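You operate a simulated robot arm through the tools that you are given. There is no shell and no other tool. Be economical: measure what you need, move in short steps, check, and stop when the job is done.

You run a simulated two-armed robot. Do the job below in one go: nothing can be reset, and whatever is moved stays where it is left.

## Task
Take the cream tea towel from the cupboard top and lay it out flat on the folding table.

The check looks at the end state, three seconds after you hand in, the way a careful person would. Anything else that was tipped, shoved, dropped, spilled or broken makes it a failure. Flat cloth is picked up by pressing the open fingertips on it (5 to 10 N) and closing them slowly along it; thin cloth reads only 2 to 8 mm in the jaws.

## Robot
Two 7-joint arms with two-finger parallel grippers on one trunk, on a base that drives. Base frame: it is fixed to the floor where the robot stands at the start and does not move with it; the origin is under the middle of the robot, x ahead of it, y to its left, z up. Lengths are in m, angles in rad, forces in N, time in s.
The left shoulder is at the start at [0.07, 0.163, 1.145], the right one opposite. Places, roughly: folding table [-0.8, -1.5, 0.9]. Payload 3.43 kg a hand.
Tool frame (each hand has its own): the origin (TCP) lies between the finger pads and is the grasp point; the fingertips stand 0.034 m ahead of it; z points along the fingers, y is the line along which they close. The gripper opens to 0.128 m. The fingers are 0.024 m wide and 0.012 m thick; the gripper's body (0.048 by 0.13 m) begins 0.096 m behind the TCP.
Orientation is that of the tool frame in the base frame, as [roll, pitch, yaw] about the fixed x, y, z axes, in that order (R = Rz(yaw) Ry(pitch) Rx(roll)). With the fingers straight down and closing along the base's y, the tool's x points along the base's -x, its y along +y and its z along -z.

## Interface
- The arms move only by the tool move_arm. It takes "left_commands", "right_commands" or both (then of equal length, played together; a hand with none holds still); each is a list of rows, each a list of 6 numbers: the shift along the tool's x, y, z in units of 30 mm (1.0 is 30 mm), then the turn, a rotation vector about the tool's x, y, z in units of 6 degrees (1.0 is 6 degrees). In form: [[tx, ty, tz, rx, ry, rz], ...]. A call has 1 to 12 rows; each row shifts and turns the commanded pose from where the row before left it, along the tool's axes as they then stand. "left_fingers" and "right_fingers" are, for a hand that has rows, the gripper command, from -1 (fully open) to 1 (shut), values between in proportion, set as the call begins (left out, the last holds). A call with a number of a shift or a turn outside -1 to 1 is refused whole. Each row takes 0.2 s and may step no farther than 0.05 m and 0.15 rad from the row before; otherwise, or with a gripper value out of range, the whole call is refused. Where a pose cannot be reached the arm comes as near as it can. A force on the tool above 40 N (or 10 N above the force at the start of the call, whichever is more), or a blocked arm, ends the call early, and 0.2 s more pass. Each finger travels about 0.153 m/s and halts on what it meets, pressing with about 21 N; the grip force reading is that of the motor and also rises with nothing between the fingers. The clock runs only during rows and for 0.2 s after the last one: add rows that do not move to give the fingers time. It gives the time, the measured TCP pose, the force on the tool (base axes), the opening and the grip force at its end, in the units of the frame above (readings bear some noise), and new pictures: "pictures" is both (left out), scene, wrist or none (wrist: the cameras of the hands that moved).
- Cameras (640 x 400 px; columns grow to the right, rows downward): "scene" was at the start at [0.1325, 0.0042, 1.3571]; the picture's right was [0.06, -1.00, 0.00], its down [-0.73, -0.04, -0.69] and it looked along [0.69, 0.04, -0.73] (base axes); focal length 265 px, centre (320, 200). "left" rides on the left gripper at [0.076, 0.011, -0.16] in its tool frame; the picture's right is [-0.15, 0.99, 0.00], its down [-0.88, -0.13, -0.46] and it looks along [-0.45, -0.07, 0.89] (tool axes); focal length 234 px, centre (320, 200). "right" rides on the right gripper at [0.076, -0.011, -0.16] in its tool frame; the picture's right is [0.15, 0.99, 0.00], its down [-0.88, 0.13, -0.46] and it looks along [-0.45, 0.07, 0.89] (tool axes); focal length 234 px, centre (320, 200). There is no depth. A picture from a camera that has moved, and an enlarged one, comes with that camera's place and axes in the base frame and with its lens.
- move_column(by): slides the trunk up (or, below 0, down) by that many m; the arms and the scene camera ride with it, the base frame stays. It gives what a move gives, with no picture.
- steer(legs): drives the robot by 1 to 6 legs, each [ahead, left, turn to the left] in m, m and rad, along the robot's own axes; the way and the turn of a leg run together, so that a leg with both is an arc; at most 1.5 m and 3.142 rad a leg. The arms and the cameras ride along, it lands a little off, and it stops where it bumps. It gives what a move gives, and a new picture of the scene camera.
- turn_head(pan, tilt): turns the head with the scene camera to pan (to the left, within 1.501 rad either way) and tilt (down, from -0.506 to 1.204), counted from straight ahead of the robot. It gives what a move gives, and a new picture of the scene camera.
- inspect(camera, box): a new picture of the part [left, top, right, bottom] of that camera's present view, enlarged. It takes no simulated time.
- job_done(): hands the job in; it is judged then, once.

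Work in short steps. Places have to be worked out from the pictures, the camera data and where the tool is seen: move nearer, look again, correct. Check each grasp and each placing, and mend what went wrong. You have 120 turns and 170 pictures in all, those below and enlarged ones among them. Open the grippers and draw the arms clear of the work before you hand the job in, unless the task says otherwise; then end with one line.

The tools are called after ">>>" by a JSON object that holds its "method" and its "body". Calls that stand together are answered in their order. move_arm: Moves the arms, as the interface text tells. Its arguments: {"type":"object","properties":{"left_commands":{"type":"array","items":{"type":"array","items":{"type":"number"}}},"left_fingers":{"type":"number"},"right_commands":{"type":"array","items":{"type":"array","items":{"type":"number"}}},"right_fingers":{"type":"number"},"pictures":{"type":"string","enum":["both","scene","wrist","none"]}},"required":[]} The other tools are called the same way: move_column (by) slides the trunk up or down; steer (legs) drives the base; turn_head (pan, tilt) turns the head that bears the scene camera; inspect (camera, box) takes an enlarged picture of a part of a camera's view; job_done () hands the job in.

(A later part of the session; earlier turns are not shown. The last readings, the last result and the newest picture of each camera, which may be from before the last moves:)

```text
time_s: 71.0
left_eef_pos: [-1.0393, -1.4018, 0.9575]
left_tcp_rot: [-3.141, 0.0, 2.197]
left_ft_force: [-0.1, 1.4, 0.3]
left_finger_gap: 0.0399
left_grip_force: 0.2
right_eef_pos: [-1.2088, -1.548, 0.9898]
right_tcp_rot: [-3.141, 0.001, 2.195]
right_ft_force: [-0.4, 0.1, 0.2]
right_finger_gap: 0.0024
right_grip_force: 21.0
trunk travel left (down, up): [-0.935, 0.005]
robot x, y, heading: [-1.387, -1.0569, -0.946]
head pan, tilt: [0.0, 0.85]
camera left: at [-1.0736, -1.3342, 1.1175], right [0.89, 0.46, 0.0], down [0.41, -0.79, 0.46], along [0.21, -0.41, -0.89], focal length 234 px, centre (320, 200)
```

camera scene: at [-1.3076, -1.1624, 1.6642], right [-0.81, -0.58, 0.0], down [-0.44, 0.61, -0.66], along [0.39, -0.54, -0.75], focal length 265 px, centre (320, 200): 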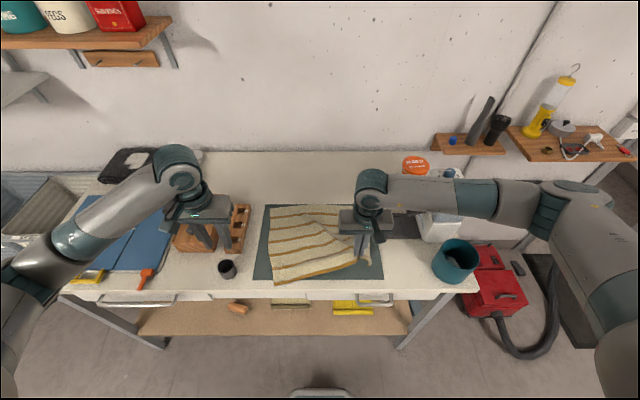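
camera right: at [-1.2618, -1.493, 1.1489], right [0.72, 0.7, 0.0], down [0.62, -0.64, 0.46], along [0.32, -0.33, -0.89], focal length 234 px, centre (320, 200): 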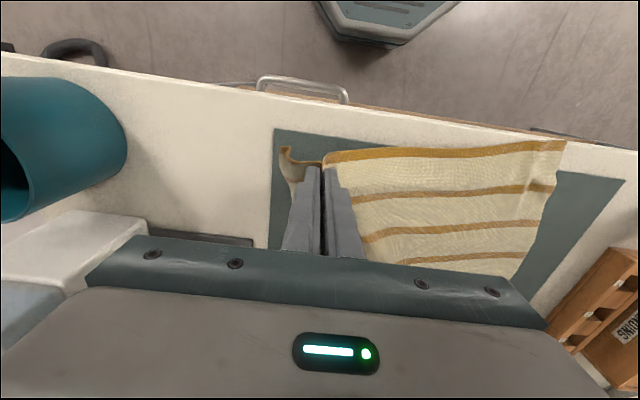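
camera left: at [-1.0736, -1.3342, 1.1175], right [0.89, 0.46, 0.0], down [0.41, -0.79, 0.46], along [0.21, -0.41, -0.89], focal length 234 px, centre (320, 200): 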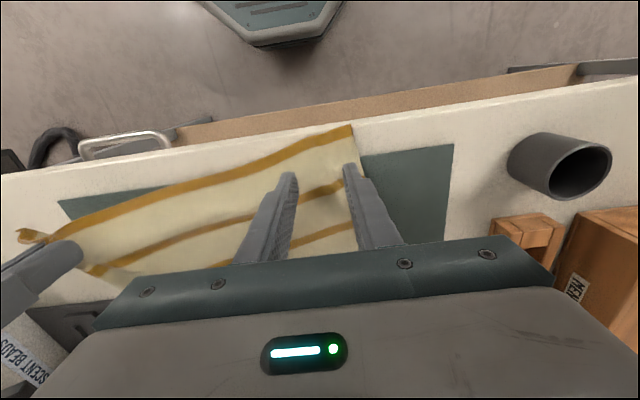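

Near the corner; I'll shift 10 mm toward the front edge and 5 mm inboard, then press down.

>>> {"method": "move_arm", "body": {"left_commands": [[0.35, -0.17, 0.2, 0, 0, 0], [0, 0, 0.2, 0, 0, 0], [0, 0, 0.15, 0, 0, 0], [0, 0, 0.06, 0, 0, 0], [0, 0, 0, 0, 0, 0]], "pictures": "none"}}

```text
time_s: 72.2
left_eef_pos: [-1.0486, -1.3945, 0.9386]
left_tcp_rot: [-3.141, 0.001, 2.198]
left_ft_force: [1.8, -0.3, -0.3]
left_finger_gap: 0.0397
left_grip_force: 0.0
right_eef_pos: [-1.209, -1.5487, 0.9897]
right_tcp_rot: [-3.14, 0.0, 2.196]
right_ft_force: [-0.3, -0.3, -0.9]
right_finger_gap: 0.0026
right_grip_force: 21.0
trunk travel left (down, up): [-0.935, 0.005]
robot x, y, heading: [-1.383, -1.0587, -0.943]
head pan, tilt: [0.0, 0.85]
```

Not touching yet; I'm going down 4 mm more.

>>> {"method": "move_arm", "body": {"left_commands": [[0, 0, 0.07, 0, 0, 0], [0, 0, 0.06, 0, 0, 0], [0, 0, 0, 0, 0, 0]], "pictures": "none"}}

```text
time_s: 73.0
left_eef_pos: [-1.0488, -1.3961, 0.9379]
left_tcp_rot: [-3.139, 0.008, 2.197]
left_ft_force: [4.5, -3.8, 33.1]
left_finger_gap: 0.04
left_grip_force: 0.1
right_eef_pos: [-1.2082, -1.5465, 0.9909]
right_tcp_rot: [3.14, 0.001, 2.196]
right_ft_force: [0.6, -0.7, -0.3]
right_finger_gap: 0.0026
right_grip_force: 20.9
trunk travel left (down, up): [-0.935, 0.005]
robot x, y, heading: [-1.3865, -1.0597, -0.946]
head pan, tilt: [0.0, 0.85]
```

33 N is too firm; I'll ease up 2.3 mm and begin closing.

>>> {"method": "move_arm", "body": {"left_commands": [[0, 0, -0.075, 0, 0, 0], [0, 0, 0, 0, 0, 0]], "pictures": "none"}}

>>> {"method": "move_arm", "body": {"left_commands": [[0, 0, 0, 0, 0, 0]], "left_fingers": 0.48, "pictures": "none"}}

>>> {"method": "move_arm", "body": {"left_commands": [[0, 0, 0, 0, 0, 0]], "left_fingers": 0.6, "pictures": "wrist"}}

```text
time_s: 73.7
left_eef_pos: [-1.0494, -1.3965, 0.9379]
left_tcp_rot: [-3.141, 0.0, 2.197]
left_ft_force: [3.6, -8.4, 22.4]
left_finger_gap: 0.0397
left_grip_force: 0.0
right_eef_pos: [-1.2075, -1.548, 0.9898]
right_tcp_rot: [-3.139, 0.0, 2.196]
right_ft_force: [1.0, 0.6, -0.1]
right_finger_gap: 0.0025
right_grip_force: 20.8
trunk travel left (down, up): [-0.935, 0.005]
robot x, y, heading: [-1.3873, -1.0549, -0.948]
head pan, tilt: [0.0, 0.85]
```

```text
time_s: 74.0
left_eef_pos: [-1.0516, -1.395, 0.9381]
left_tcp_rot: [3.141, 0.0, 2.196]
left_ft_force: [-1.3, -3.5, 23.4]
left_finger_gap: 0.027
left_grip_force: 0.1
right_eef_pos: [-1.211, -1.5479, 0.9904]
right_tcp_rot: [3.138, -0.001, 2.197]
right_ft_force: [0.5, -0.3, 0.8]
right_finger_gap: 0.0026
right_grip_force: 21.2
trunk travel left (down, up): [-0.935, 0.005]
robot x, y, heading: [-1.3871, -1.0607, -0.95]
head pan, tilt: [0.0, 0.85]
```

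```text
time_s: 74.5
left_eef_pos: [-1.0496, -1.3944, 0.9379]
left_tcp_rot: [3.141, 0.0, 2.195]
left_ft_force: [-1.5, -1.5, 22.1]
left_finger_gap: 0.0235
left_grip_force: 0.0
right_eef_pos: [-1.21, -1.5484, 0.9912]
right_tcp_rot: [-3.141, 0.002, 2.195]
right_ft_force: [0.0, 0.6, -0.1]
right_finger_gap: 0.0027
right_grip_force: 20.8
trunk travel left (down, up): [-0.935, 0.005]
robot x, y, heading: [-1.3877, -1.0578, -0.944]
head pan, tilt: [0.0, 0.85]
camera left: at [-1.0846, -1.3268, 1.0982], right [0.89, 0.46, 0.0], down [0.41, -0.79, 0.46], along [0.21, -0.4, -0.89], focal length 234 px, centre (320, 200)
```

left: 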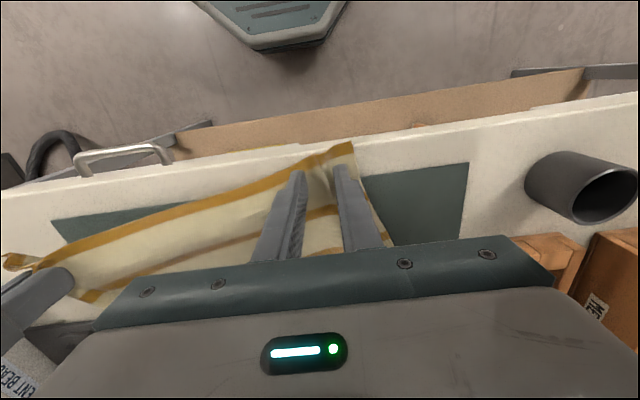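

It's rucking well at the corner. I'll continue closing with slightly less pressure.

>>> {"method": "move_arm", "body": {"left_commands": [[0, 0, -0.03, 0, 0, 0]], "left_fingers": 0.72, "pictures": "none"}}

>>> {"method": "move_arm", "body": {"left_commands": [[0, 0, 0, 0, 0, 0]], "left_fingers": 0.84, "pictures": "none"}}

>>> {"method": "move_arm", "body": {"left_commands": [[0, 0, 0, 0, 0, 0], [0, 0, 0, 0, 0, 0], [0, 0, 0, 0, 0, 0]], "left_fingers": 1.0, "pictures": "wrist"}}

```text
time_s: 74.8
left_eef_pos: [-1.0498, -1.3927, 0.9372]
left_tcp_rot: [3.141, 0.0, 2.197]
left_ft_force: [-1.2, 0.0, 13.0]
left_finger_gap: 0.0185
left_grip_force: 0.4
right_eef_pos: [-1.2103, -1.5484, 0.9907]
right_tcp_rot: [3.141, -0.001, 2.196]
right_ft_force: [0.8, 0.5, -0.2]
right_finger_gap: 0.0025
right_grip_force: 21.0
trunk travel left (down, up): [-0.935, 0.005]
robot x, y, heading: [-1.3815, -1.0573, -0.946]
head pan, tilt: [0.0, 0.85]
```

```text
time_s: 75.2
left_eef_pos: [-1.0501, -1.394, 0.9381]
left_tcp_rot: [3.14, -0.001, 2.197]
left_ft_force: [-0.3, 2.1, 8.8]
left_finger_gap: 0.0102
left_grip_force: 0.0
right_eef_pos: [-1.2078, -1.5476, 0.9899]
right_tcp_rot: [-3.141, 0.001, 2.195]
right_ft_force: [0.9, 1.0, 0.2]
right_finger_gap: 0.0026
right_grip_force: 20.2
trunk travel left (down, up): [-0.935, 0.005]
robot x, y, heading: [-1.3835, -1.0595, -0.947]
head pan, tilt: [0.0, 0.85]
```

```text
time_s: 76.0
left_eef_pos: [-1.0496, -1.3947, 0.9383]
left_tcp_rot: [3.141, -0.001, 2.198]
left_ft_force: [-0.5, 1.9, 2.5]
left_finger_gap: 0.0022
left_grip_force: 21.2
right_eef_pos: [-1.2081, -1.5486, 0.9897]
right_tcp_rot: [3.142, -0.001, 2.195]
right_ft_force: [0.6, 0.0, -0.5]
right_finger_gap: 0.0026
right_grip_force: 21.2
trunk travel left (down, up): [-0.935, 0.005]
robot x, y, heading: [-1.3812, -1.0573, -0.946]
head pan, tilt: [0.0, 0.85]
camera left: at [-1.0838, -1.3273, 1.0985], right [0.89, 0.46, 0.0], down [0.41, -0.79, 0.46], along [0.21, -0.4, -0.89], focal length 234 px, centre (320, 200)
```

left: 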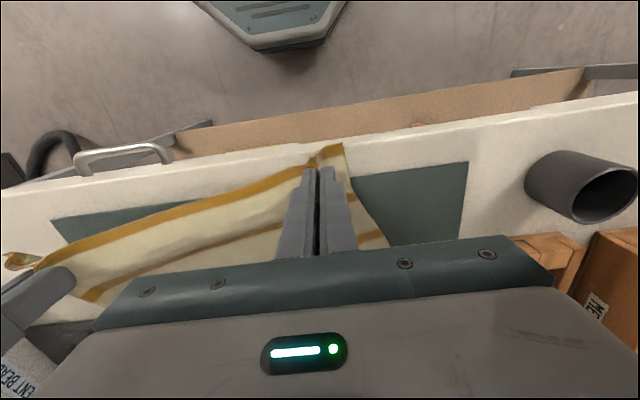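

Both corners are held. I'm lifting both hands together to z≈1.19 while moving forward and squaring up (spacing about 0.25).

>>> {"method": "move_arm", "body": {"left_commands": [[-0.44, 0.1, -0.83, 0, 0, 0], [-0.44, 0.1, -0.83, 0, 0, 0], [-0.44, 0.2, -0.83, 0, 0, 0], [-0.44, 0.2, -0.83, 0, 0, 0], [-0.44, 0.2, -0.83, 0, 0, 0], [-0.44, 0.2, -0.83, 0, 0, 0], [-0.44, 0.2, -0.83, 0, 0, 0], [-0.44, 0.2, -0.83, 0, 0, 0], [-0.44, 0.2, -0.83, 0, 0, 0], [-0.44, 0.2, -0.83, 0, 0, 0], [0, 0, 0, 0, 0, 0], [0, 0, 0, 0, 0, 0]], "right_commands": [[-0.33, 0.1, -0.667, 0, 0, 0], [-0.33, 0.1, -0.667, 0, 0, 0], [-0.33, 0.1, -0.667, 0, 0, 0], [-0.33, 0.1, -0.667, 0, 0, 0], [-0.33, 0.1, -0.667, 0, 0, 0], [-0.33, 0.1, -0.667, 0, 0, 0], [-0.33, 0.1, -0.667, 0, 0, 0], [-0.33, 0.1, -0.667, 0, 0, 0], [-0.33, 0.1, -0.667, 0, 0, 0], [-0.33, 0.1, -0.667, 0, 0, 0], [0, 0, 0, 0, 0, 0], [0, 0, 0, 0, 0, 0]], "pictures": "scene"}}

```text
time_s: 78.7
left_eef_pos: [-0.9302, -1.4684, 1.1887]
left_tcp_rot: [-3.141, -0.002, 2.195]
left_ft_force: [-6.6, -4.9, -0.2]
left_finger_gap: 0.0021
left_grip_force: 21.2
right_eef_pos: [-1.1273, -1.61, 1.1906]
right_tcp_rot: [3.14, 0.0, 2.198]
right_ft_force: [7.2, 4.4, 0.9]
right_finger_gap: 0.0025
right_grip_force: 21.5
trunk travel left (down, up): [-0.935, 0.005]
robot x, y, heading: [-1.3869, -1.059, -0.941]
head pan, tilt: [0.0, 0.85]
camera scene: at [-1.3078, -1.1624, 1.6642], right [-0.81, -0.58, 0.0], down [-0.44, 0.61, -0.66], along [0.39, -0.54, -0.75], focal length 265 px, centre (320, 200)
```

scene: 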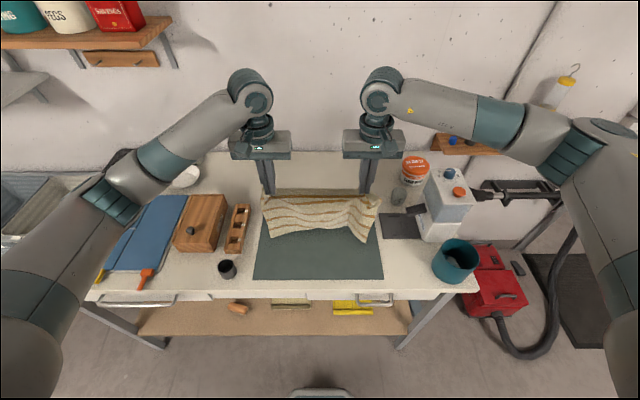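

It hangs well again, spacing 0.243 and slightly over-taut. I'll ease 2 mm each and go forward to about 0.76 m, raised a little.

>>> {"method": "move_arm", "body": {"left_commands": [[-0.3, -0.06, -0.5, 0, 0, 0], [-0.6, 0, -0.5, 0, 0, 0], [-0.7, 0, -0.2, 0, 0, 0], [-0.7, 0, 0, 0, 0, 0], [-0.7, 0, 0, 0, 0, 0], [-0.7, 0, 0, 0, 0, 0], [-0.7, 0, 0, 0, 0, 0], [-0.7, 0, 0, 0, 0, 0], [-0.4, 0, 0, 0, 0, 0], [0, 0, 0, 0, 0, 0], [0, 0, 0, 0, 0, 0], [0, 0, 0, 0, 0, 0]], "right_commands": [[-0.3, 0.06, -0.5, 0, 0, 0], [-0.6, 0, -0.5, 0, 0, 0], [-0.7, 0, -0.2, 0, 0, 0], [-0.7, 0, 0, 0, 0, 0], [-0.7, 0, 0, 0, 0, 0], [-0.7, 0, 0, 0, 0, 0], [-0.7, 0, 0, 0, 0, 0], [-0.7, 0, 0, 0, 0, 0], [-0.4, 0, 0, 0, 0, 0], [0, 0, 0, 0, 0, 0], [0, 0, 0, 0, 0, 0], [0, 0, 0, 0, 0, 0]], "pictures": "both"}}

>>> {"method": "inspect", "body": {"camera": "scene", "box": [220, 120, 420, 245]}}

```text
time_s: 81.2
left_eef_pos: [-0.8329, -1.6067, 1.2228]
left_tcp_rot: [-3.14, -0.003, 2.197]
left_ft_force: [-1.3, -2.1, -0.8]
left_finger_gap: 0.0022
left_grip_force: 21.0
right_eef_pos: [-1.0279, -1.7434, 1.2251]
right_tcp_rot: [-3.141, 0.001, 2.195]
right_ft_force: [2.2, 1.2, -0.4]
right_finger_gap: 0.0026
right_grip_force: 20.7
trunk travel left (down, up): [-0.935, 0.005]
robot x, y, heading: [-1.3827, -1.0543, -0.94]
head pan, tilt: [0.0, 0.85]
camera scene: at [-1.3073, -1.1627, 1.6642], right [-0.81, -0.58, 0.0], down [-0.44, 0.61, -0.66], along [0.39, -0.53, -0.75], focal length 265 px, centre (320, 200)
camera right: at [-1.0811, -1.689, 1.3847], right [0.72, 0.7, 0.0], down [0.62, -0.64, 0.46], along [0.32, -0.33, -0.89], focal length 234 px, centre (320, 200)
camera left: at [-0.8669, -1.5393, 1.3832], right [0.89, 0.46, 0.0], down [0.41, -0.79, 0.46], along [0.21, -0.4, -0.89], focal length 234 px, centre (320, 200)
```

scene: 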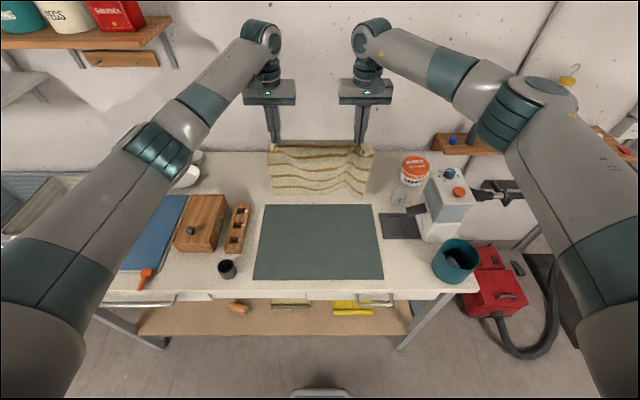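
right: 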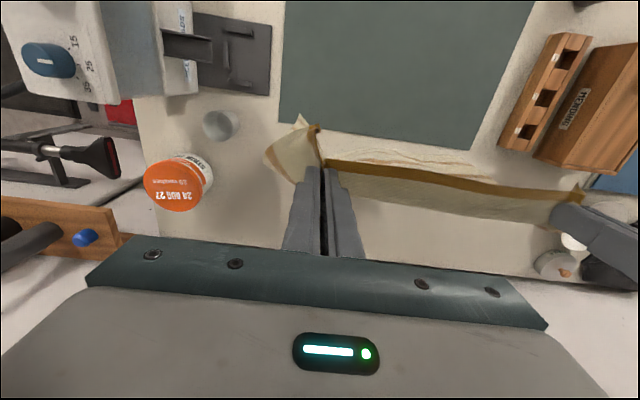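
left: 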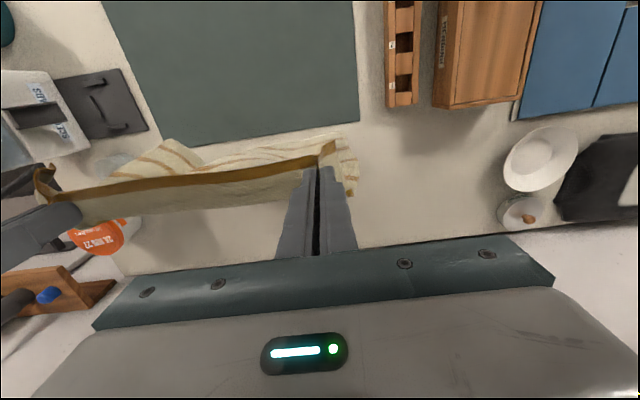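

```text
3.20 times, centred on (320, 182) of scene
camera zoom: at [-1.3073, -1.1627, 1.6642], right [-0.81, -0.58, 0.0], down [-0.44, 0.61, -0.66], along [0.39, -0.53, -0.75], focal length 848 px, centre (320, 256)
```

zoom: 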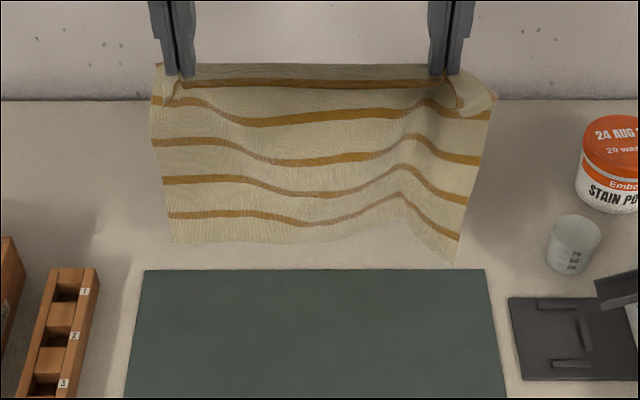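

Hanging with mild waves. I'll lower, starting 3 cm nearer so the back hem lands on the mat's back edge, and follow the same arc back.

>>> {"method": "move_arm", "body": {"left_commands": [[0.5, 0, 0.5, 0, 0, 0], [0.5, 0, 0.5, 0, 0, 0], [0.56, 0, 0.21, 0, 0, 0], [0.56, 0, 0.21, 0, 0, 0], [0.56, 0, 0.21, 0, 0, 0], [0.65, 0, 0.375, 0, 0, 0], [0.65, 0, 0.375, 0, 0, 0], [0.65, 0, 0.375, 0, 0, 0], [0.65, 0, 0.375, 0, 0, 0], [0.523, 0, 0.567, 0, 0, 0], [0.523, 0, 0.567, 0, 0, 0], [0.523, 0, 0.567, 0, 0, 0]], "right_commands": [[0.5, 0, 0.5, 0, 0, 0], [0.5, 0, 0.5, 0, 0, 0], [0.56, 0, 0.21, 0, 0, 0], [0.56, 0, 0.21, 0, 0, 0], [0.56, 0, 0.21, 0, 0, 0], [0.65, 0, 0.375, 0, 0, 0], [0.65, 0, 0.375, 0, 0, 0], [0.65, 0, 0.375, 0, 0, 0], [0.65, 0, 0.375, 0, 0, 0], [0.523, 0, 0.567, 0, 0, 0], [0.523, 0, 0.567, 0, 0, 0], [0.523, 0, 0.567, 0, 0, 0]], "pictures": "none"}}

>>> {"method": "inspect", "body": {"camera": "scene", "box": [200, 160, 440, 310]}}

```text
time_s: 83.8
left_eef_pos: [-0.9537, -1.4391, 1.0782]
left_tcp_rot: [3.141, -0.001, 2.198]
left_ft_force: [-1.9, -0.5, -0.2]
left_finger_gap: 0.0022
left_grip_force: 20.7
right_eef_pos: [-1.1481, -1.5771, 1.0809]
right_tcp_rot: [3.141, 0.0, 2.195]
right_ft_force: [1.7, 1.1, 0.3]
right_finger_gap: 0.0023
right_grip_force: 21.3
trunk travel left (down, up): [-0.935, 0.005]
robot x, y, heading: [-1.3847, -1.0547, -0.947]
head pan, tilt: [0.0, 0.85]
```

```text
2.67 times, centred on (320, 235) of scene
camera zoom: at [-1.3083, -1.1615, 1.6644], right [-0.81, -0.58, 0.0], down [-0.44, 0.61, -0.66], along [0.39, -0.54, -0.75], focal length 706 px, centre (320, 107)
```

zoom: 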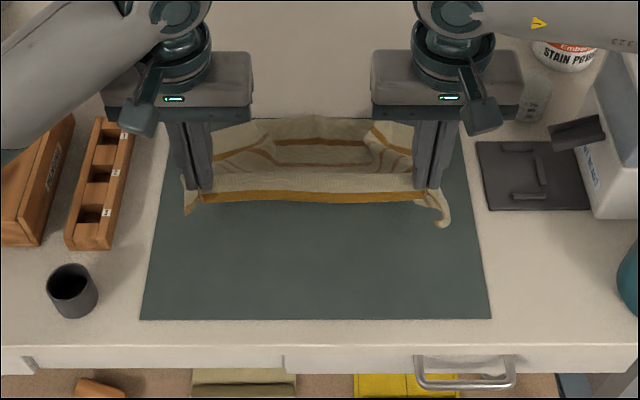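

Hem is on the mat's back edge. I'm continuing down and back.

>>> {"method": "move_arm", "body": {"left_commands": [[0.3, 0, 0.5, 0, 0, 0], [0.3, 0, 0.5, 0, 0, 0], [0.3, 0, 0.5, 0, 0, 0], [0.3, 0, 0.5, 0, 0, 0], [0.15, 0, 0.5, 0, 0, 0], [0.15, 0, 0.5, 0, 0, 0], [0.15, 0, 0.5, 0, 0, 0], [0.1, 0, 0.4, 0, 0, 0], [0.15, 0.03, 0.2, 0, 0, 0], [0.15, 0.03, 0.2, 0, 0, 0], [0.1, 0, 0.05, 0, 0, 0]], "right_commands": [[0.3, 0, 0.5, 0, 0, 0], [0.3, 0, 0.5, 0, 0, 0], [0.3, 0, 0.5, 0, 0, 0], [0.3, 0, 0.5, 0, 0, 0], [0.15, 0, 0.5, 0, 0, 0], [0.15, 0, 0.5, 0, 0, 0], [0.15, 0, 0.5, 0, 0, 0], [0.1, 0, 0.4, 0, 0, 0], [0.15, -0.03, 0.2, 0, 0, 0], [0.15, -0.03, 0.2, 0, 0, 0], [0.1, 0, 0.05, 0, 0, 0]], "pictures": "wrist"}}

>>> {"method": "inspect", "body": {"camera": "scene", "box": [200, 160, 440, 310]}}

```text
time_s: 86.2
left_eef_pos: [-0.9896, -1.3852, 0.9489]
left_tcp_rot: [-3.141, -0.001, 2.197]
left_ft_force: [-4.9, -3.0, 0.9]
left_finger_gap: 0.0023
left_grip_force: 21.7
right_eef_pos: [-1.1863, -1.5263, 0.9506]
right_tcp_rot: [3.14, 0.0, 2.196]
right_ft_force: [4.4, 3.8, -0.2]
right_finger_gap: 0.0026
right_grip_force: 20.8
trunk travel left (down, up): [-0.935, 0.005]
robot x, y, heading: [-1.3836, -1.0633, -0.946]
head pan, tilt: [0.0, 0.85]
camera right: at [-1.2404, -1.4712, 1.1093], right [0.72, 0.7, 0.0], down [0.62, -0.64, 0.46], along [0.32, -0.33, -0.89], focal length 234 px, centre (320, 200)
camera left: at [-1.0246, -1.3187, 1.1082], right [0.89, 0.46, 0.0], down [0.41, -0.79, 0.46], along [0.21, -0.41, -0.89], focal length 234 px, centre (320, 200)
```

right: 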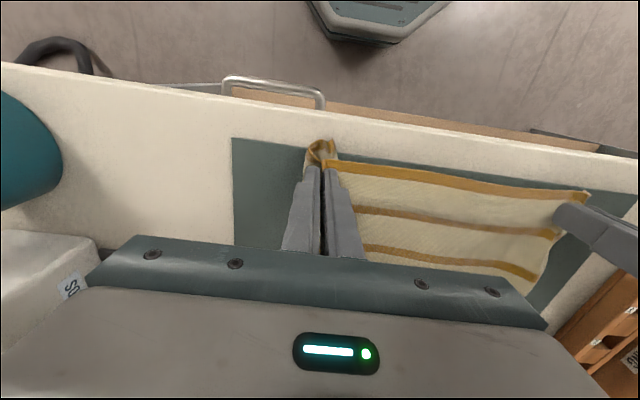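
left: 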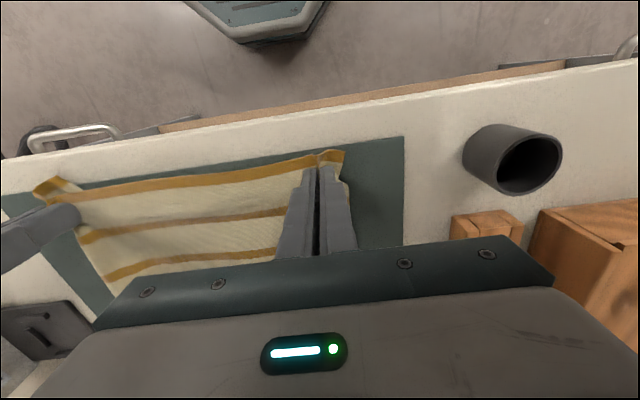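

```text
2.67 times, centred on (320, 235) of scene
camera zoom: at [-1.3077, -1.1623, 1.6642], right [-0.81, -0.58, 0.0], down [-0.44, 0.61, -0.66], along [0.39, -0.54, -0.75], focal length 706 px, centre (320, 107)
```

zoom: 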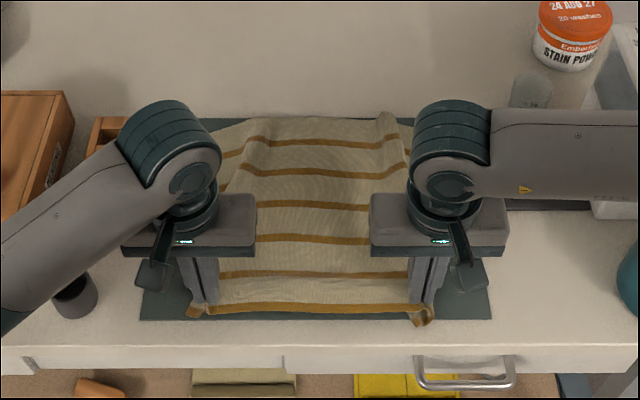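

Mostly flat; the right flap is curled at its corner. With the left still holding, I'll settle, open the right gently without pressing, lift it clear and look.

>>> {"method": "move_arm", "body": {"left_commands": [[0.15, 0, 0.2, 0, 0, 0], [0, 0, 0.05, 0, 0, 0], [0, 0, 0, 0, 0, 0]], "right_commands": [[0.15, -0.1, 0.2, 0, 0, 0], [0, 0, 0.1, 0, 0, 0], [0, 0, 0, 0, 0, 0]], "pictures": "none"}}

>>> {"method": "move_arm", "body": {"right_commands": [[0, 0, 0, 0, 0, 0], [0, 0, 0, 0, 0, 0], [0, 0, -0.3, 0, 0, 0], [0, 0, -1, 0, 0, 0], [0, -0.5, -1, 0, 0, 0], [0, -1, -1, 0, 0, 0], [0, -1, -1, 0, 0, 0], [0, -1, 0, 0, 0, 0], [0, -1, 0, 0, 0, 0]], "right_fingers": 0.72, "pictures": "wrist"}}

>>> {"method": "inspect", "body": {"camera": "scene", "box": [240, 190, 400, 290]}}

```text
time_s: 87.0
left_eef_pos: [-0.9933, -1.3824, 0.9396]
left_tcp_rot: [-3.14, -0.001, 2.197]
left_ft_force: [-8.0, -5.7, 0.1]
left_finger_gap: 0.0025
left_grip_force: 21.2
right_eef_pos: [-1.1931, -1.5241, 0.9426]
right_tcp_rot: [3.139, 0.0, 2.198]
right_ft_force: [7.6, 5.0, 1.2]
right_finger_gap: 0.0024
right_grip_force: 20.7
trunk travel left (down, up): [-0.935, 0.005]
robot x, y, heading: [-1.3823, -1.0568, -0.95]
head pan, tilt: [0.0, 0.85]
```

```text
time_s: 89.0
left_eef_pos: [-0.9938, -1.3815, 0.942]
left_tcp_rot: [3.139, 0.0, 2.197]
left_ft_force: [-0.6, -0.9, -0.2]
left_finger_gap: 0.0022
left_grip_force: 20.8
right_eef_pos: [-1.3026, -1.6022, 1.0711]
right_tcp_rot: [3.139, 0.0, 2.197]
right_ft_force: [0.5, -0.1, -0.2]
right_finger_gap: 0.0181
right_grip_force: 0.1
trunk travel left (down, up): [-0.935, 0.005]
robot x, y, heading: [-1.3853, -1.0574, -0.949]
head pan, tilt: [0.0, 0.85]
camera right: at [-1.3563, -1.5475, 1.2302], right [0.72, 0.7, 0.0], down [0.62, -0.64, 0.46], along [0.32, -0.33, -0.89], focal length 234 px, centre (320, 200)
```

right: 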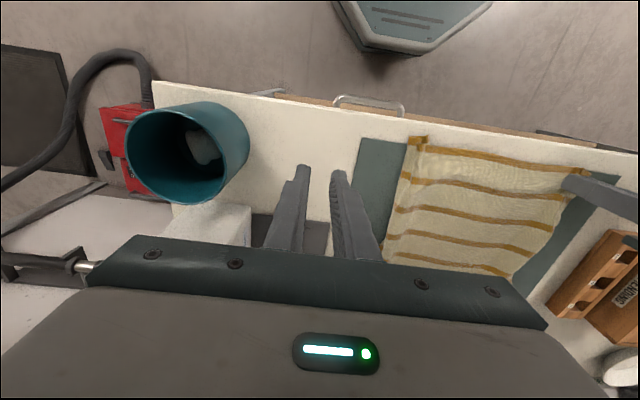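

```text
4.00 times, centred on (320, 240) of scene
camera zoom: at [-1.3098, -1.1627, 1.6643], right [-0.81, -0.59, 0.0], down [-0.44, 0.61, -0.66], along [0.39, -0.53, -0.75], focal length 1060 px, centre (320, 40)
```

zoom: 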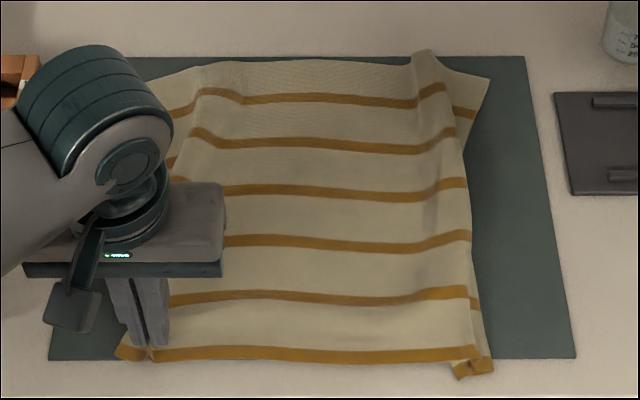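

The right strip is folded under, with its true corner peeking out in front at about (0.468,-0.115) in the robot frame. The left hand stays anchored; I'll pinch just that protruding corner with the right and pull it outward. Approaching above it.

>>> {"method": "move_arm", "body": {"right_commands": [[0.154, 0.912, 0, 0, 0, 0], [0.154, 0.912, 0, 0, 0, 0], [0.154, 0.912, 0, 0, 0, 0], [0.154, 0.912, 0, 0, 0, 0], [0.154, 0.912, 0, 0, 0, 0], [0, 0, 0.95, 0, 0, 0], [0, 0, 0.95, 0, 0, 0], [0, 0, 0.95, 0, 0, 0], [0, 0, 0.9, 0, 0, 0], [0, 0, 0, 0, 0, 0]], "right_fingers": 0.55, "pictures": "wrist"}}

>>> {"method": "inspect", "body": {"camera": "right", "box": [220, 90, 420, 215]}}

```text
time_s: 91.2
left_eef_pos: [-0.992, -1.3811, 0.9397]
left_tcp_rot: [-3.14, -0.002, 2.197]
left_ft_force: [0.2, -0.2, 0.8]
left_finger_gap: 0.002
left_grip_force: 21.0
right_eef_pos: [-1.2042, -1.5045, 0.9588]
right_tcp_rot: [-3.141, 0.0, 2.197]
right_ft_force: [-0.1, -0.2, 0.1]
right_finger_gap: 0.0288
right_grip_force: 0.0
trunk travel left (down, up): [-0.935, 0.005]
robot x, y, heading: [-1.3842, -1.0581, -0.947]
head pan, tilt: [0.0, 0.85]
camera right: at [-1.2573, -1.4489, 1.1172], right [0.72, 0.7, 0.0], down [0.62, -0.64, 0.46], along [0.32, -0.33, -0.89], focal length 234 px, centre (320, 200)
```

right: 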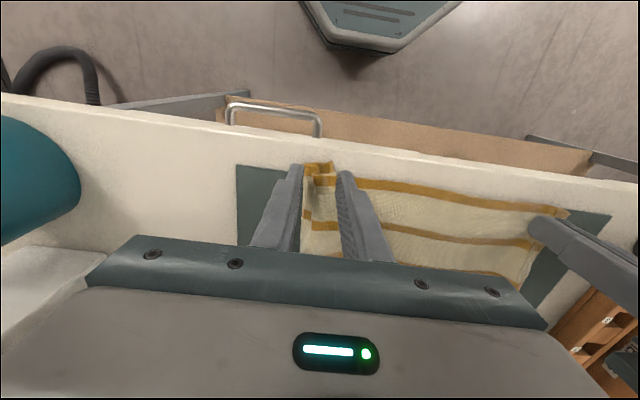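

```text
3.20 times, centred on (320, 152) of right
camera zoom: at [-1.2573, -1.4489, 1.1172], right [0.72, 0.7, 0.0], down [0.62, -0.64, 0.46], along [0.32, -0.33, -0.89], focal length 749 px, centre (320, 352)
```

zoom: 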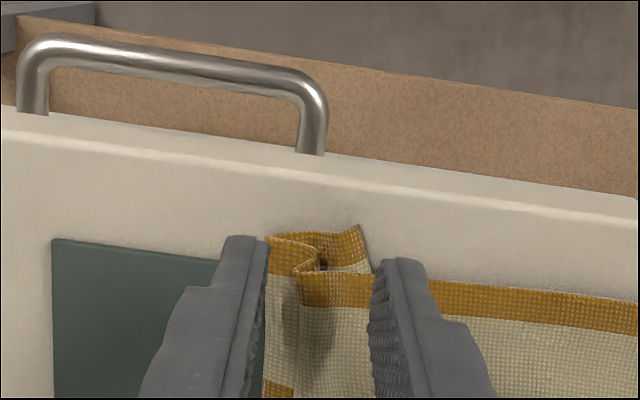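

The true corner protrudes toward me under the fold. I'll move 10 mm toward me and lower onto it.

>>> {"method": "move_arm", "body": {"right_commands": [[0.35, 0.05, 0.3, 0, 0, 0], [0, 0, 0.3, 0, 0, 0], [0, 0, 0.06, 0, 0, 0], [0, 0, 0, 0, 0, 0]], "pictures": "none"}}

>>> {"method": "inspect", "body": {"camera": "right", "box": [220, 90, 420, 215]}}

```text
time_s: 92.2
left_eef_pos: [-0.9928, -1.3817, 0.9411]
left_tcp_rot: [3.141, -0.001, 2.197]
left_ft_force: [0.3, -0.4, -0.1]
left_finger_gap: 0.002
left_grip_force: 21.1
right_eef_pos: [-1.2082, -1.4938, 0.9384]
right_tcp_rot: [-3.14, 0.0, 2.195]
right_ft_force: [-0.5, -0.2, 0.1]
right_finger_gap: 0.0288
right_grip_force: 0.1
trunk travel left (down, up): [-0.935, 0.005]
robot x, y, heading: [-1.3824, -1.0546, -0.941]
head pan, tilt: [0.0, 0.85]
```

```text
3.20 times, centred on (320, 152) of right
camera zoom: at [-1.2624, -1.4391, 1.098], right [0.72, 0.7, 0.0], down [0.62, -0.64, 0.46], along [0.32, -0.33, -0.89], focal length 749 px, centre (320, 352)
```

zoom: 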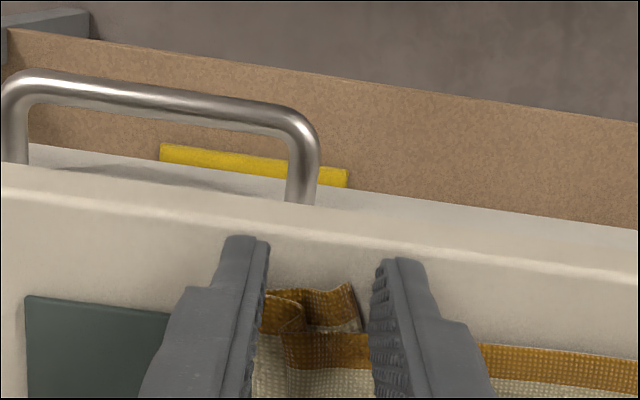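

The fingers' width now just spans the protruding flap. I'll lower slightly and close slowly.

>>> {"method": "move_arm", "body": {"right_commands": [[-0.05, 0, 0.06, 0, 0, 0], [0, 0, 0.04, 0, 0, 0], [0, 0, 0, 0, 0, 0]], "right_fingers": 0.6, "pictures": "none"}}

>>> {"method": "move_arm", "body": {"right_commands": [[0, 0, 0, 0, 0, 0]], "right_fingers": 0.75, "pictures": "none"}}

>>> {"method": "inspect", "body": {"camera": "right", "box": [220, 90, 420, 215]}}

```text
time_s: 93.0
left_eef_pos: [-0.9931, -1.3811, 0.9408]
left_tcp_rot: [-3.141, 0.0, 2.197]
left_ft_force: [1.2, -0.5, -0.1]
left_finger_gap: 0.0021
left_grip_force: 21.3
right_eef_pos: [-1.2086, -1.4957, 0.9368]
right_tcp_rot: [-3.14, 0.001, 2.196]
right_ft_force: [-1.1, 0.5, 4.0]
right_finger_gap: 0.0257
right_grip_force: 0.1
trunk travel left (down, up): [-0.935, 0.005]
robot x, y, heading: [-1.3851, -1.0596, -0.945]
head pan, tilt: [0.0, 0.85]
```

```text
time_s: 93.5
left_eef_pos: [-0.9934, -1.3816, 0.9417]
left_tcp_rot: [-3.141, -0.002, 2.196]
left_ft_force: [0.9, 1.4, -1.5]
left_finger_gap: 0.0022
left_grip_force: 20.9
right_eef_pos: [-1.2081, -1.4949, 0.9356]
right_tcp_rot: [-3.14, -0.001, 2.194]
right_ft_force: [-0.7, 0.2, 1.9]
right_finger_gap: 0.0159
right_grip_force: 0.0
trunk travel left (down, up): [-0.935, 0.005]
robot x, y, heading: [-1.385, -1.0571, -0.943]
head pan, tilt: [0.0, 0.85]
```

```text
3.20 times, centred on (320, 152) of right
camera zoom: at [-1.2614, -1.4402, 1.0951], right [0.72, 0.7, 0.0], down [0.62, -0.64, 0.46], along [0.32, -0.33, -0.89], focal length 749 px, centre (320, 352)
```

zoom: 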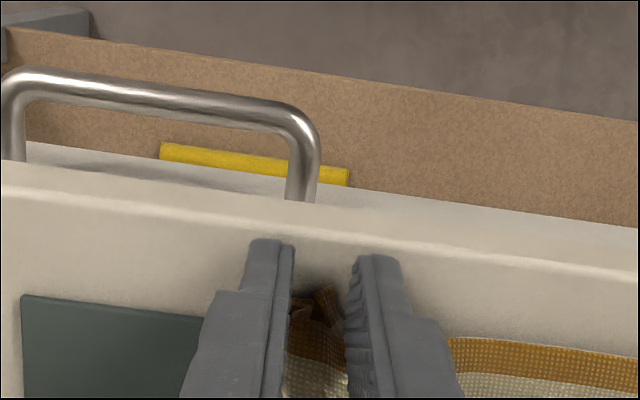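

Something is gathering between the fingers. I'll close fully, then lift 15 mm and pull outward 45 mm.

>>> {"method": "move_arm", "body": {"right_commands": [[0, 0, 0, 0, 0, 0], [0, 0, 0, 0, 0, 0], [0, 0, 0, 0, 0, 0]], "right_fingers": 1.0, "pictures": "none"}}

>>> {"method": "move_arm", "body": {"right_commands": [[0, -0.2, -0.3, 0, 0, 0], [0, -0.4, -0.2, 0, 0, 0], [0, -0.4, 0, 0, 0, 0], [0, -0.4, 0, 0, 0, 0], [0, -0.3, 0, 0, 0, 0], [0, 0, 0, 0, 0, 0]], "pictures": "wrist"}}

>>> {"method": "inspect", "body": {"camera": "scene", "box": [240, 190, 400, 290]}}

```text
time_s: 94.2
left_eef_pos: [-0.9937, -1.3822, 0.9412]
left_tcp_rot: [-3.141, 0.0, 2.197]
left_ft_force: [-1.1, -0.8, 0.4]
left_finger_gap: 0.0022
left_grip_force: 20.6
right_eef_pos: [-1.2078, -1.4949, 0.9363]
right_tcp_rot: [3.141, 0.0, 2.196]
right_ft_force: [-0.4, 1.5, 5.3]
right_finger_gap: 0.0034
right_grip_force: 21.0
trunk travel left (down, up): [-0.935, 0.005]
robot x, y, heading: [-1.385, -1.0594, -0.947]
head pan, tilt: [0.0, 0.85]
```

```text
time_s: 95.7
left_eef_pos: [-0.995, -1.383, 0.9414]
left_tcp_rot: [-3.136, -0.001, 2.193]
left_ft_force: [-25.6, -16.8, 1.7]
left_finger_gap: 0.0023
left_grip_force: 20.7
right_eef_pos: [-1.2474, -1.5248, 0.9516]
right_tcp_rot: [3.138, 0.001, 2.198]
right_ft_force: [24.4, 16.1, -3.0]
right_finger_gap: 0.004
right_grip_force: 20.9
trunk travel left (down, up): [-0.935, 0.005]
robot x, y, heading: [-1.3828, -1.0579, -0.951]
head pan, tilt: [0.0, 0.85]
camera right: at [-1.3019, -1.4698, 1.11], right [0.71, 0.7, 0.01], down [0.62, -0.64, 0.46], along [0.32, -0.32, -0.89], focal length 234 px, centre (320, 200)
```

right: 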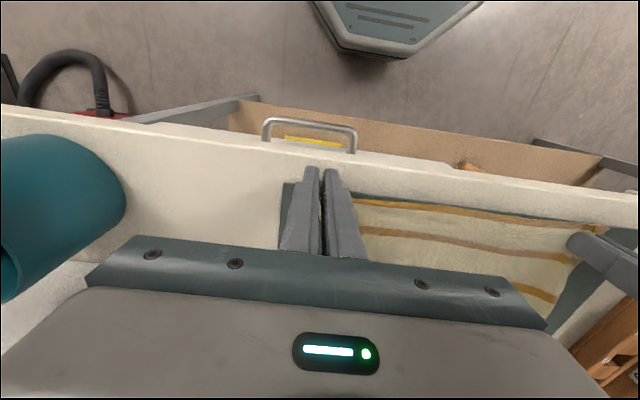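

```text
4.00 times, centred on (320, 240) of scene
camera zoom: at [-1.3074, -1.1623, 1.6642], right [-0.81, -0.59, 0.0], down [-0.44, 0.61, -0.66], along [0.39, -0.54, -0.75], focal length 1060 px, centre (320, 40)
```

zoom: 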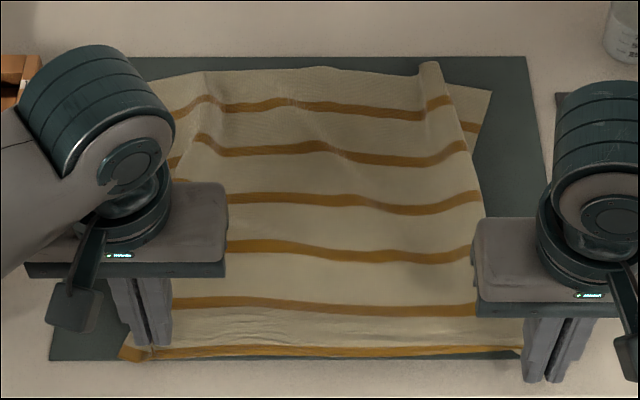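

The right hand now holds the true corner and the front edge is taut (30 N). I'll ease off, then lift both hands so the towel hangs free and unrolls, for a clean re-lay.

>>> {"method": "move_arm", "body": {"left_commands": [[0, 0, -0.2, 0, 0, 0], [-0.4, 0.04, -0.8, 0, 0, 0], [-0.4, 0.04, -0.9, 0, 0, 0], [-0.4, 0.04, -0.9, 0, 0, 0], [-0.4, 0.04, -0.9, 0, 0, 0], [-0.4, 0.04, -0.9, 0, 0, 0], [-0.4, 0.04, -0.9, 0, 0, 0], [-0.4, 0.04, -0.9, 0, 0, 0], [-0.4, 0.04, -0.95, 0, 0, 0], [-0.43, 0.04, -0.95, 0, 0, 0], [0, 0, 0, 0, 0, 0], [0, 0, 0, 0, 0, 0]], "right_commands": [[0, 0.3, -0.2, 0, 0, 0], [-0.52, 0.05, -0.8, 0, 0, 0], [-0.52, 0.05, -0.85, 0, 0, 0], [-0.52, 0.05, -0.85, 0, 0, 0], [-0.52, 0.05, -0.85, 0, 0, 0], [-0.52, 0.05, -0.85, 0, 0, 0], [-0.52, 0.03, -0.85, 0, 0, 0], [-0.52, 0.03, -0.85, 0, 0, 0], [-0.52, 0.03, -0.95, 0, 0, 0], [-0.52, 0.03, -0.95, 0, 0, 0], [0, 0, 0, 0, 0, 0], [0, 0, 0, 0, 0, 0]], "pictures": "wrist"}}

>>> {"method": "inspect", "body": {"camera": "scene", "box": [200, 120, 440, 270]}}

```text
time_s: 98.2
left_eef_pos: [-0.9197, -1.4643, 1.1892]
left_tcp_rot: [-3.14, 0.001, 2.195]
left_ft_force: [-15.8, -13.3, 0.8]
left_finger_gap: 0.0022
left_grip_force: 21.7
right_eef_pos: [-1.1496, -1.63, 1.1872]
right_tcp_rot: [3.14, -0.001, 2.197]
right_ft_force: [15.4, 12.3, -0.9]
right_finger_gap: 0.0032
right_grip_force: 20.8
trunk travel left (down, up): [-0.935, 0.005]
robot x, y, heading: [-1.3846, -1.0554, -0.944]
head pan, tilt: [0.0, 0.85]
camera right: at [-1.2035, -1.5741, 1.3466], right [0.72, 0.7, 0.0], down [0.62, -0.64, 0.46], along [0.32, -0.33, -0.89], focal length 234 px, centre (320, 200)
camera left: at [-0.9541, -1.3977, 1.3504], right [0.89, 0.46, 0.0], down [0.41, -0.79, 0.46], along [0.21, -0.41, -0.89], focal length 234 px, centre (320, 200)
```

right: 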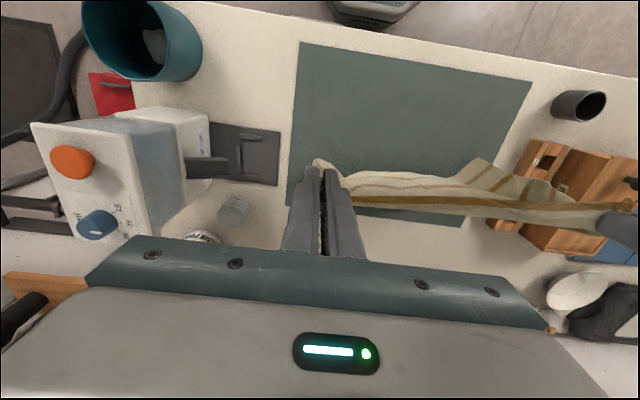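
left: 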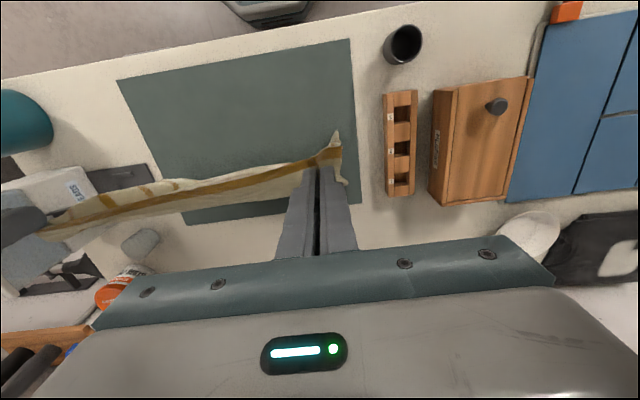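

```text
2.67 times, centred on (320, 195) of scene
camera zoom: at [-1.3078, -1.1624, 1.6642], right [-0.81, -0.58, 0.0], down [-0.44, 0.61, -0.66], along [0.39, -0.54, -0.75], focal length 706 px, centre (320, 213)
```

zoom: 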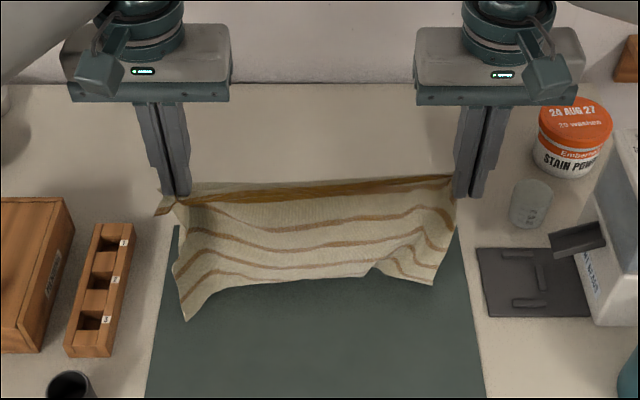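

Tension is still 20 N. I'll ease both hands 3 mm and look closer at the right side of the hanging towel.

>>> {"method": "move_arm", "body": {"left_commands": [[0, -0.12, -0.5, 0, 0, 0], [0, 0, -0.5, 0, 0, 0], [0, 0, 0, 0, 0, 0], [0, 0, 0, 0, 0, 0]], "right_commands": [[0, 0.12, -0.5, 0, 0, 0], [0, 0, -0.5, 0, 0, 0], [0, 0, 0, 0, 0, 0], [0, 0, 0, 0, 0, 0]], "pictures": "none"}}

>>> {"method": "inspect", "body": {"camera": "scene", "box": [255, 170, 383, 250]}}

>>> {"method": "inspect", "body": {"camera": "right", "box": [260, 120, 500, 270]}}

```text
time_s: 99.2
left_eef_pos: [-0.9234, -1.4667, 1.2189]
left_tcp_rot: [-3.141, -0.001, 2.195]
left_ft_force: [-7.1, -7.4, 0.1]
left_finger_gap: 0.0023
left_grip_force: 20.7
right_eef_pos: [-1.1469, -1.626, 1.2182]
right_tcp_rot: [-3.141, -0.001, 2.197]
right_ft_force: [8.2, 7.0, -0.8]
right_finger_gap: 0.0028
right_grip_force: 21.1
trunk travel left (down, up): [-0.935, 0.005]
robot x, y, heading: [-1.3854, -1.0561, -0.949]
head pan, tilt: [0.0, 0.85]
```

```text
5.00 times, centred on (319, 210) of scene
camera zoom: at [-1.3076, -1.1625, 1.6642], right [-0.81, -0.58, 0.0], down [-0.44, 0.61, -0.66], along [0.39, -0.54, -0.75], focal length 1324 px, centre (325, 150)
```

zoom: 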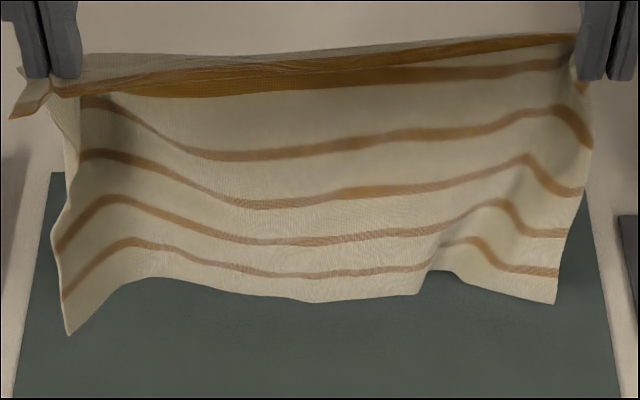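

```text
2.67 times, centred on (380, 195) of right
camera zoom: at [-1.2008, -1.5709, 1.3782], right [0.72, 0.7, 0.0], down [0.62, -0.64, 0.46], along [0.32, -0.33, -0.89], focal length 624 px, centre (160, 213)
```

zoom: 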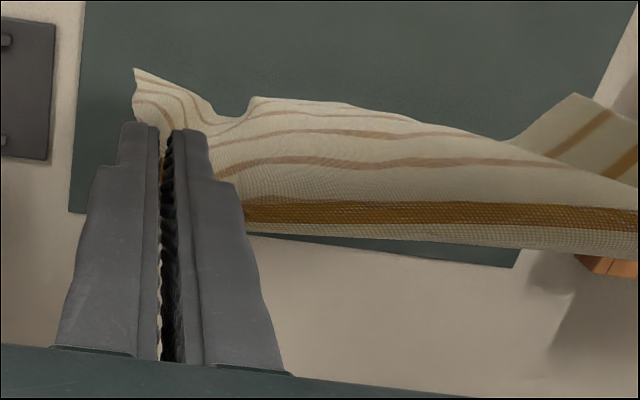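

The towel hangs as a full rectangle again, though the top hem looks rolled. I'll take a closer look from the left camera.

>>> {"method": "inspect", "body": {"camera": "left", "box": [140, 90, 380, 240]}}

>>> {"method": "inspect", "body": {"camera": "scene", "box": [255, 170, 319, 210]}}

```text
2.67 times, centred on (260, 165) of left
camera zoom: at [-0.9566, -1.3991, 1.3793], right [0.89, 0.46, 0.0], down [0.41, -0.79, 0.46], along [0.21, -0.4, -0.89], focal length 624 px, centre (480, 293)
```

zoom: 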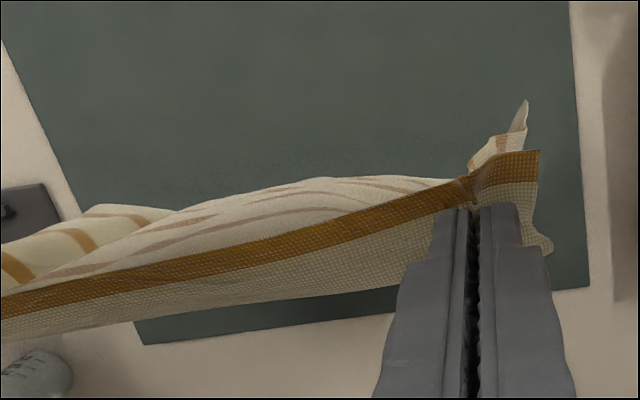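

```text
10.00 times, centred on (287, 190) of scene
camera zoom: at [-1.3076, -1.1625, 1.6642], right [-0.81, -0.58, 0.0], down [-0.44, 0.61, -0.66], along [0.39, -0.54, -0.75], focal length 2649 px, centre (650, 300)
```

zoom: 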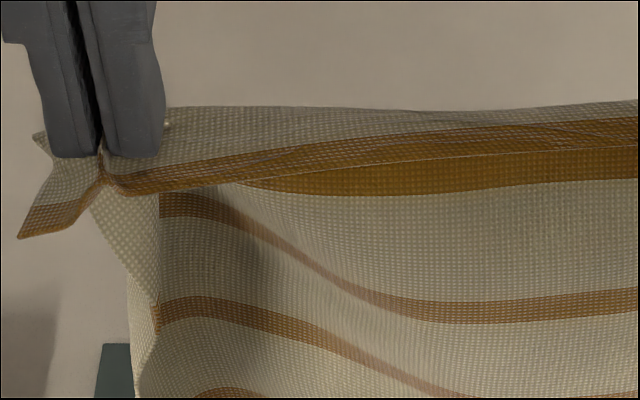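

That's the natural drape: the hem points toward me and the body hangs wallward, so nothing is rolled. I'll go forward to 0.74 m and let it settle.

>>> {"method": "move_arm", "body": {"left_commands": [[-0.4, 0, 0, 0, 0, 0], [-0.67, 0, 0, 0, 0, 0], [-0.67, 0, 0, 0, 0, 0], [-0.67, 0, 0, 0, 0, 0], [-0.67, 0, 0, 0, 0, 0], [-0.67, 0, 0, 0, 0, 0], [-0.5, 0, 0, 0, 0, 0], [-0.3, 0, 0, 0, 0, 0], [0, 0, 0, 0, 0, 0], [0, 0, 0, 0, 0, 0], [0, 0, 0, 0, 0, 0], [0, 0, 0, 0, 0, 0]], "right_commands": [[-0.4, 0, 0, 0, 0, 0], [-0.67, 0, 0, 0, 0, 0], [-0.67, 0, 0, 0, 0, 0], [-0.67, 0, 0, 0, 0, 0], [-0.67, 0, 0, 0, 0, 0], [-0.67, 0, 0, 0, 0, 0], [-0.5, 0, 0, 0, 0, 0], [-0.3, 0, 0, 0, 0, 0], [0, 0, 0, 0, 0, 0], [0, 0, 0, 0, 0, 0], [0, 0, 0, 0, 0, 0], [0, 0, 0, 0, 0, 0]], "pictures": "none"}}

>>> {"method": "inspect", "body": {"camera": "scene", "box": [220, 120, 420, 245]}}

```text
time_s: 101.8
left_eef_pos: [-0.8436, -1.5758, 1.2191]
left_tcp_rot: [-3.141, 0.001, 2.197]
left_ft_force: [-7.5, -6.6, 1.0]
left_finger_gap: 0.0022
left_grip_force: 20.7
right_eef_pos: [-1.0703, -1.7363, 1.2212]
right_tcp_rot: [-3.141, 0.0, 2.194]
right_ft_force: [8.8, 8.1, -1.5]
right_finger_gap: 0.003
right_grip_force: 20.8
trunk travel left (down, up): [-0.935, 0.005]
robot x, y, heading: [-1.3837, -1.0588, -0.949]
head pan, tilt: [0.0, 0.85]
```

```text
3.20 times, centred on (320, 182) of scene
camera zoom: at [-1.3076, -1.1624, 1.6642], right [-0.81, -0.58, 0.0], down [-0.44, 0.61, -0.66], along [0.39, -0.54, -0.75], focal length 848 px, centre (320, 256)
```

zoom: 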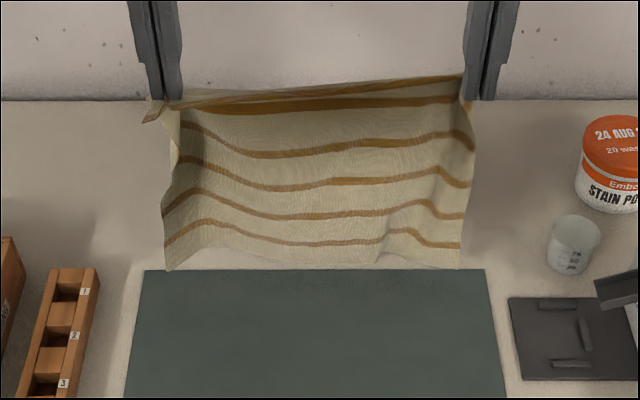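

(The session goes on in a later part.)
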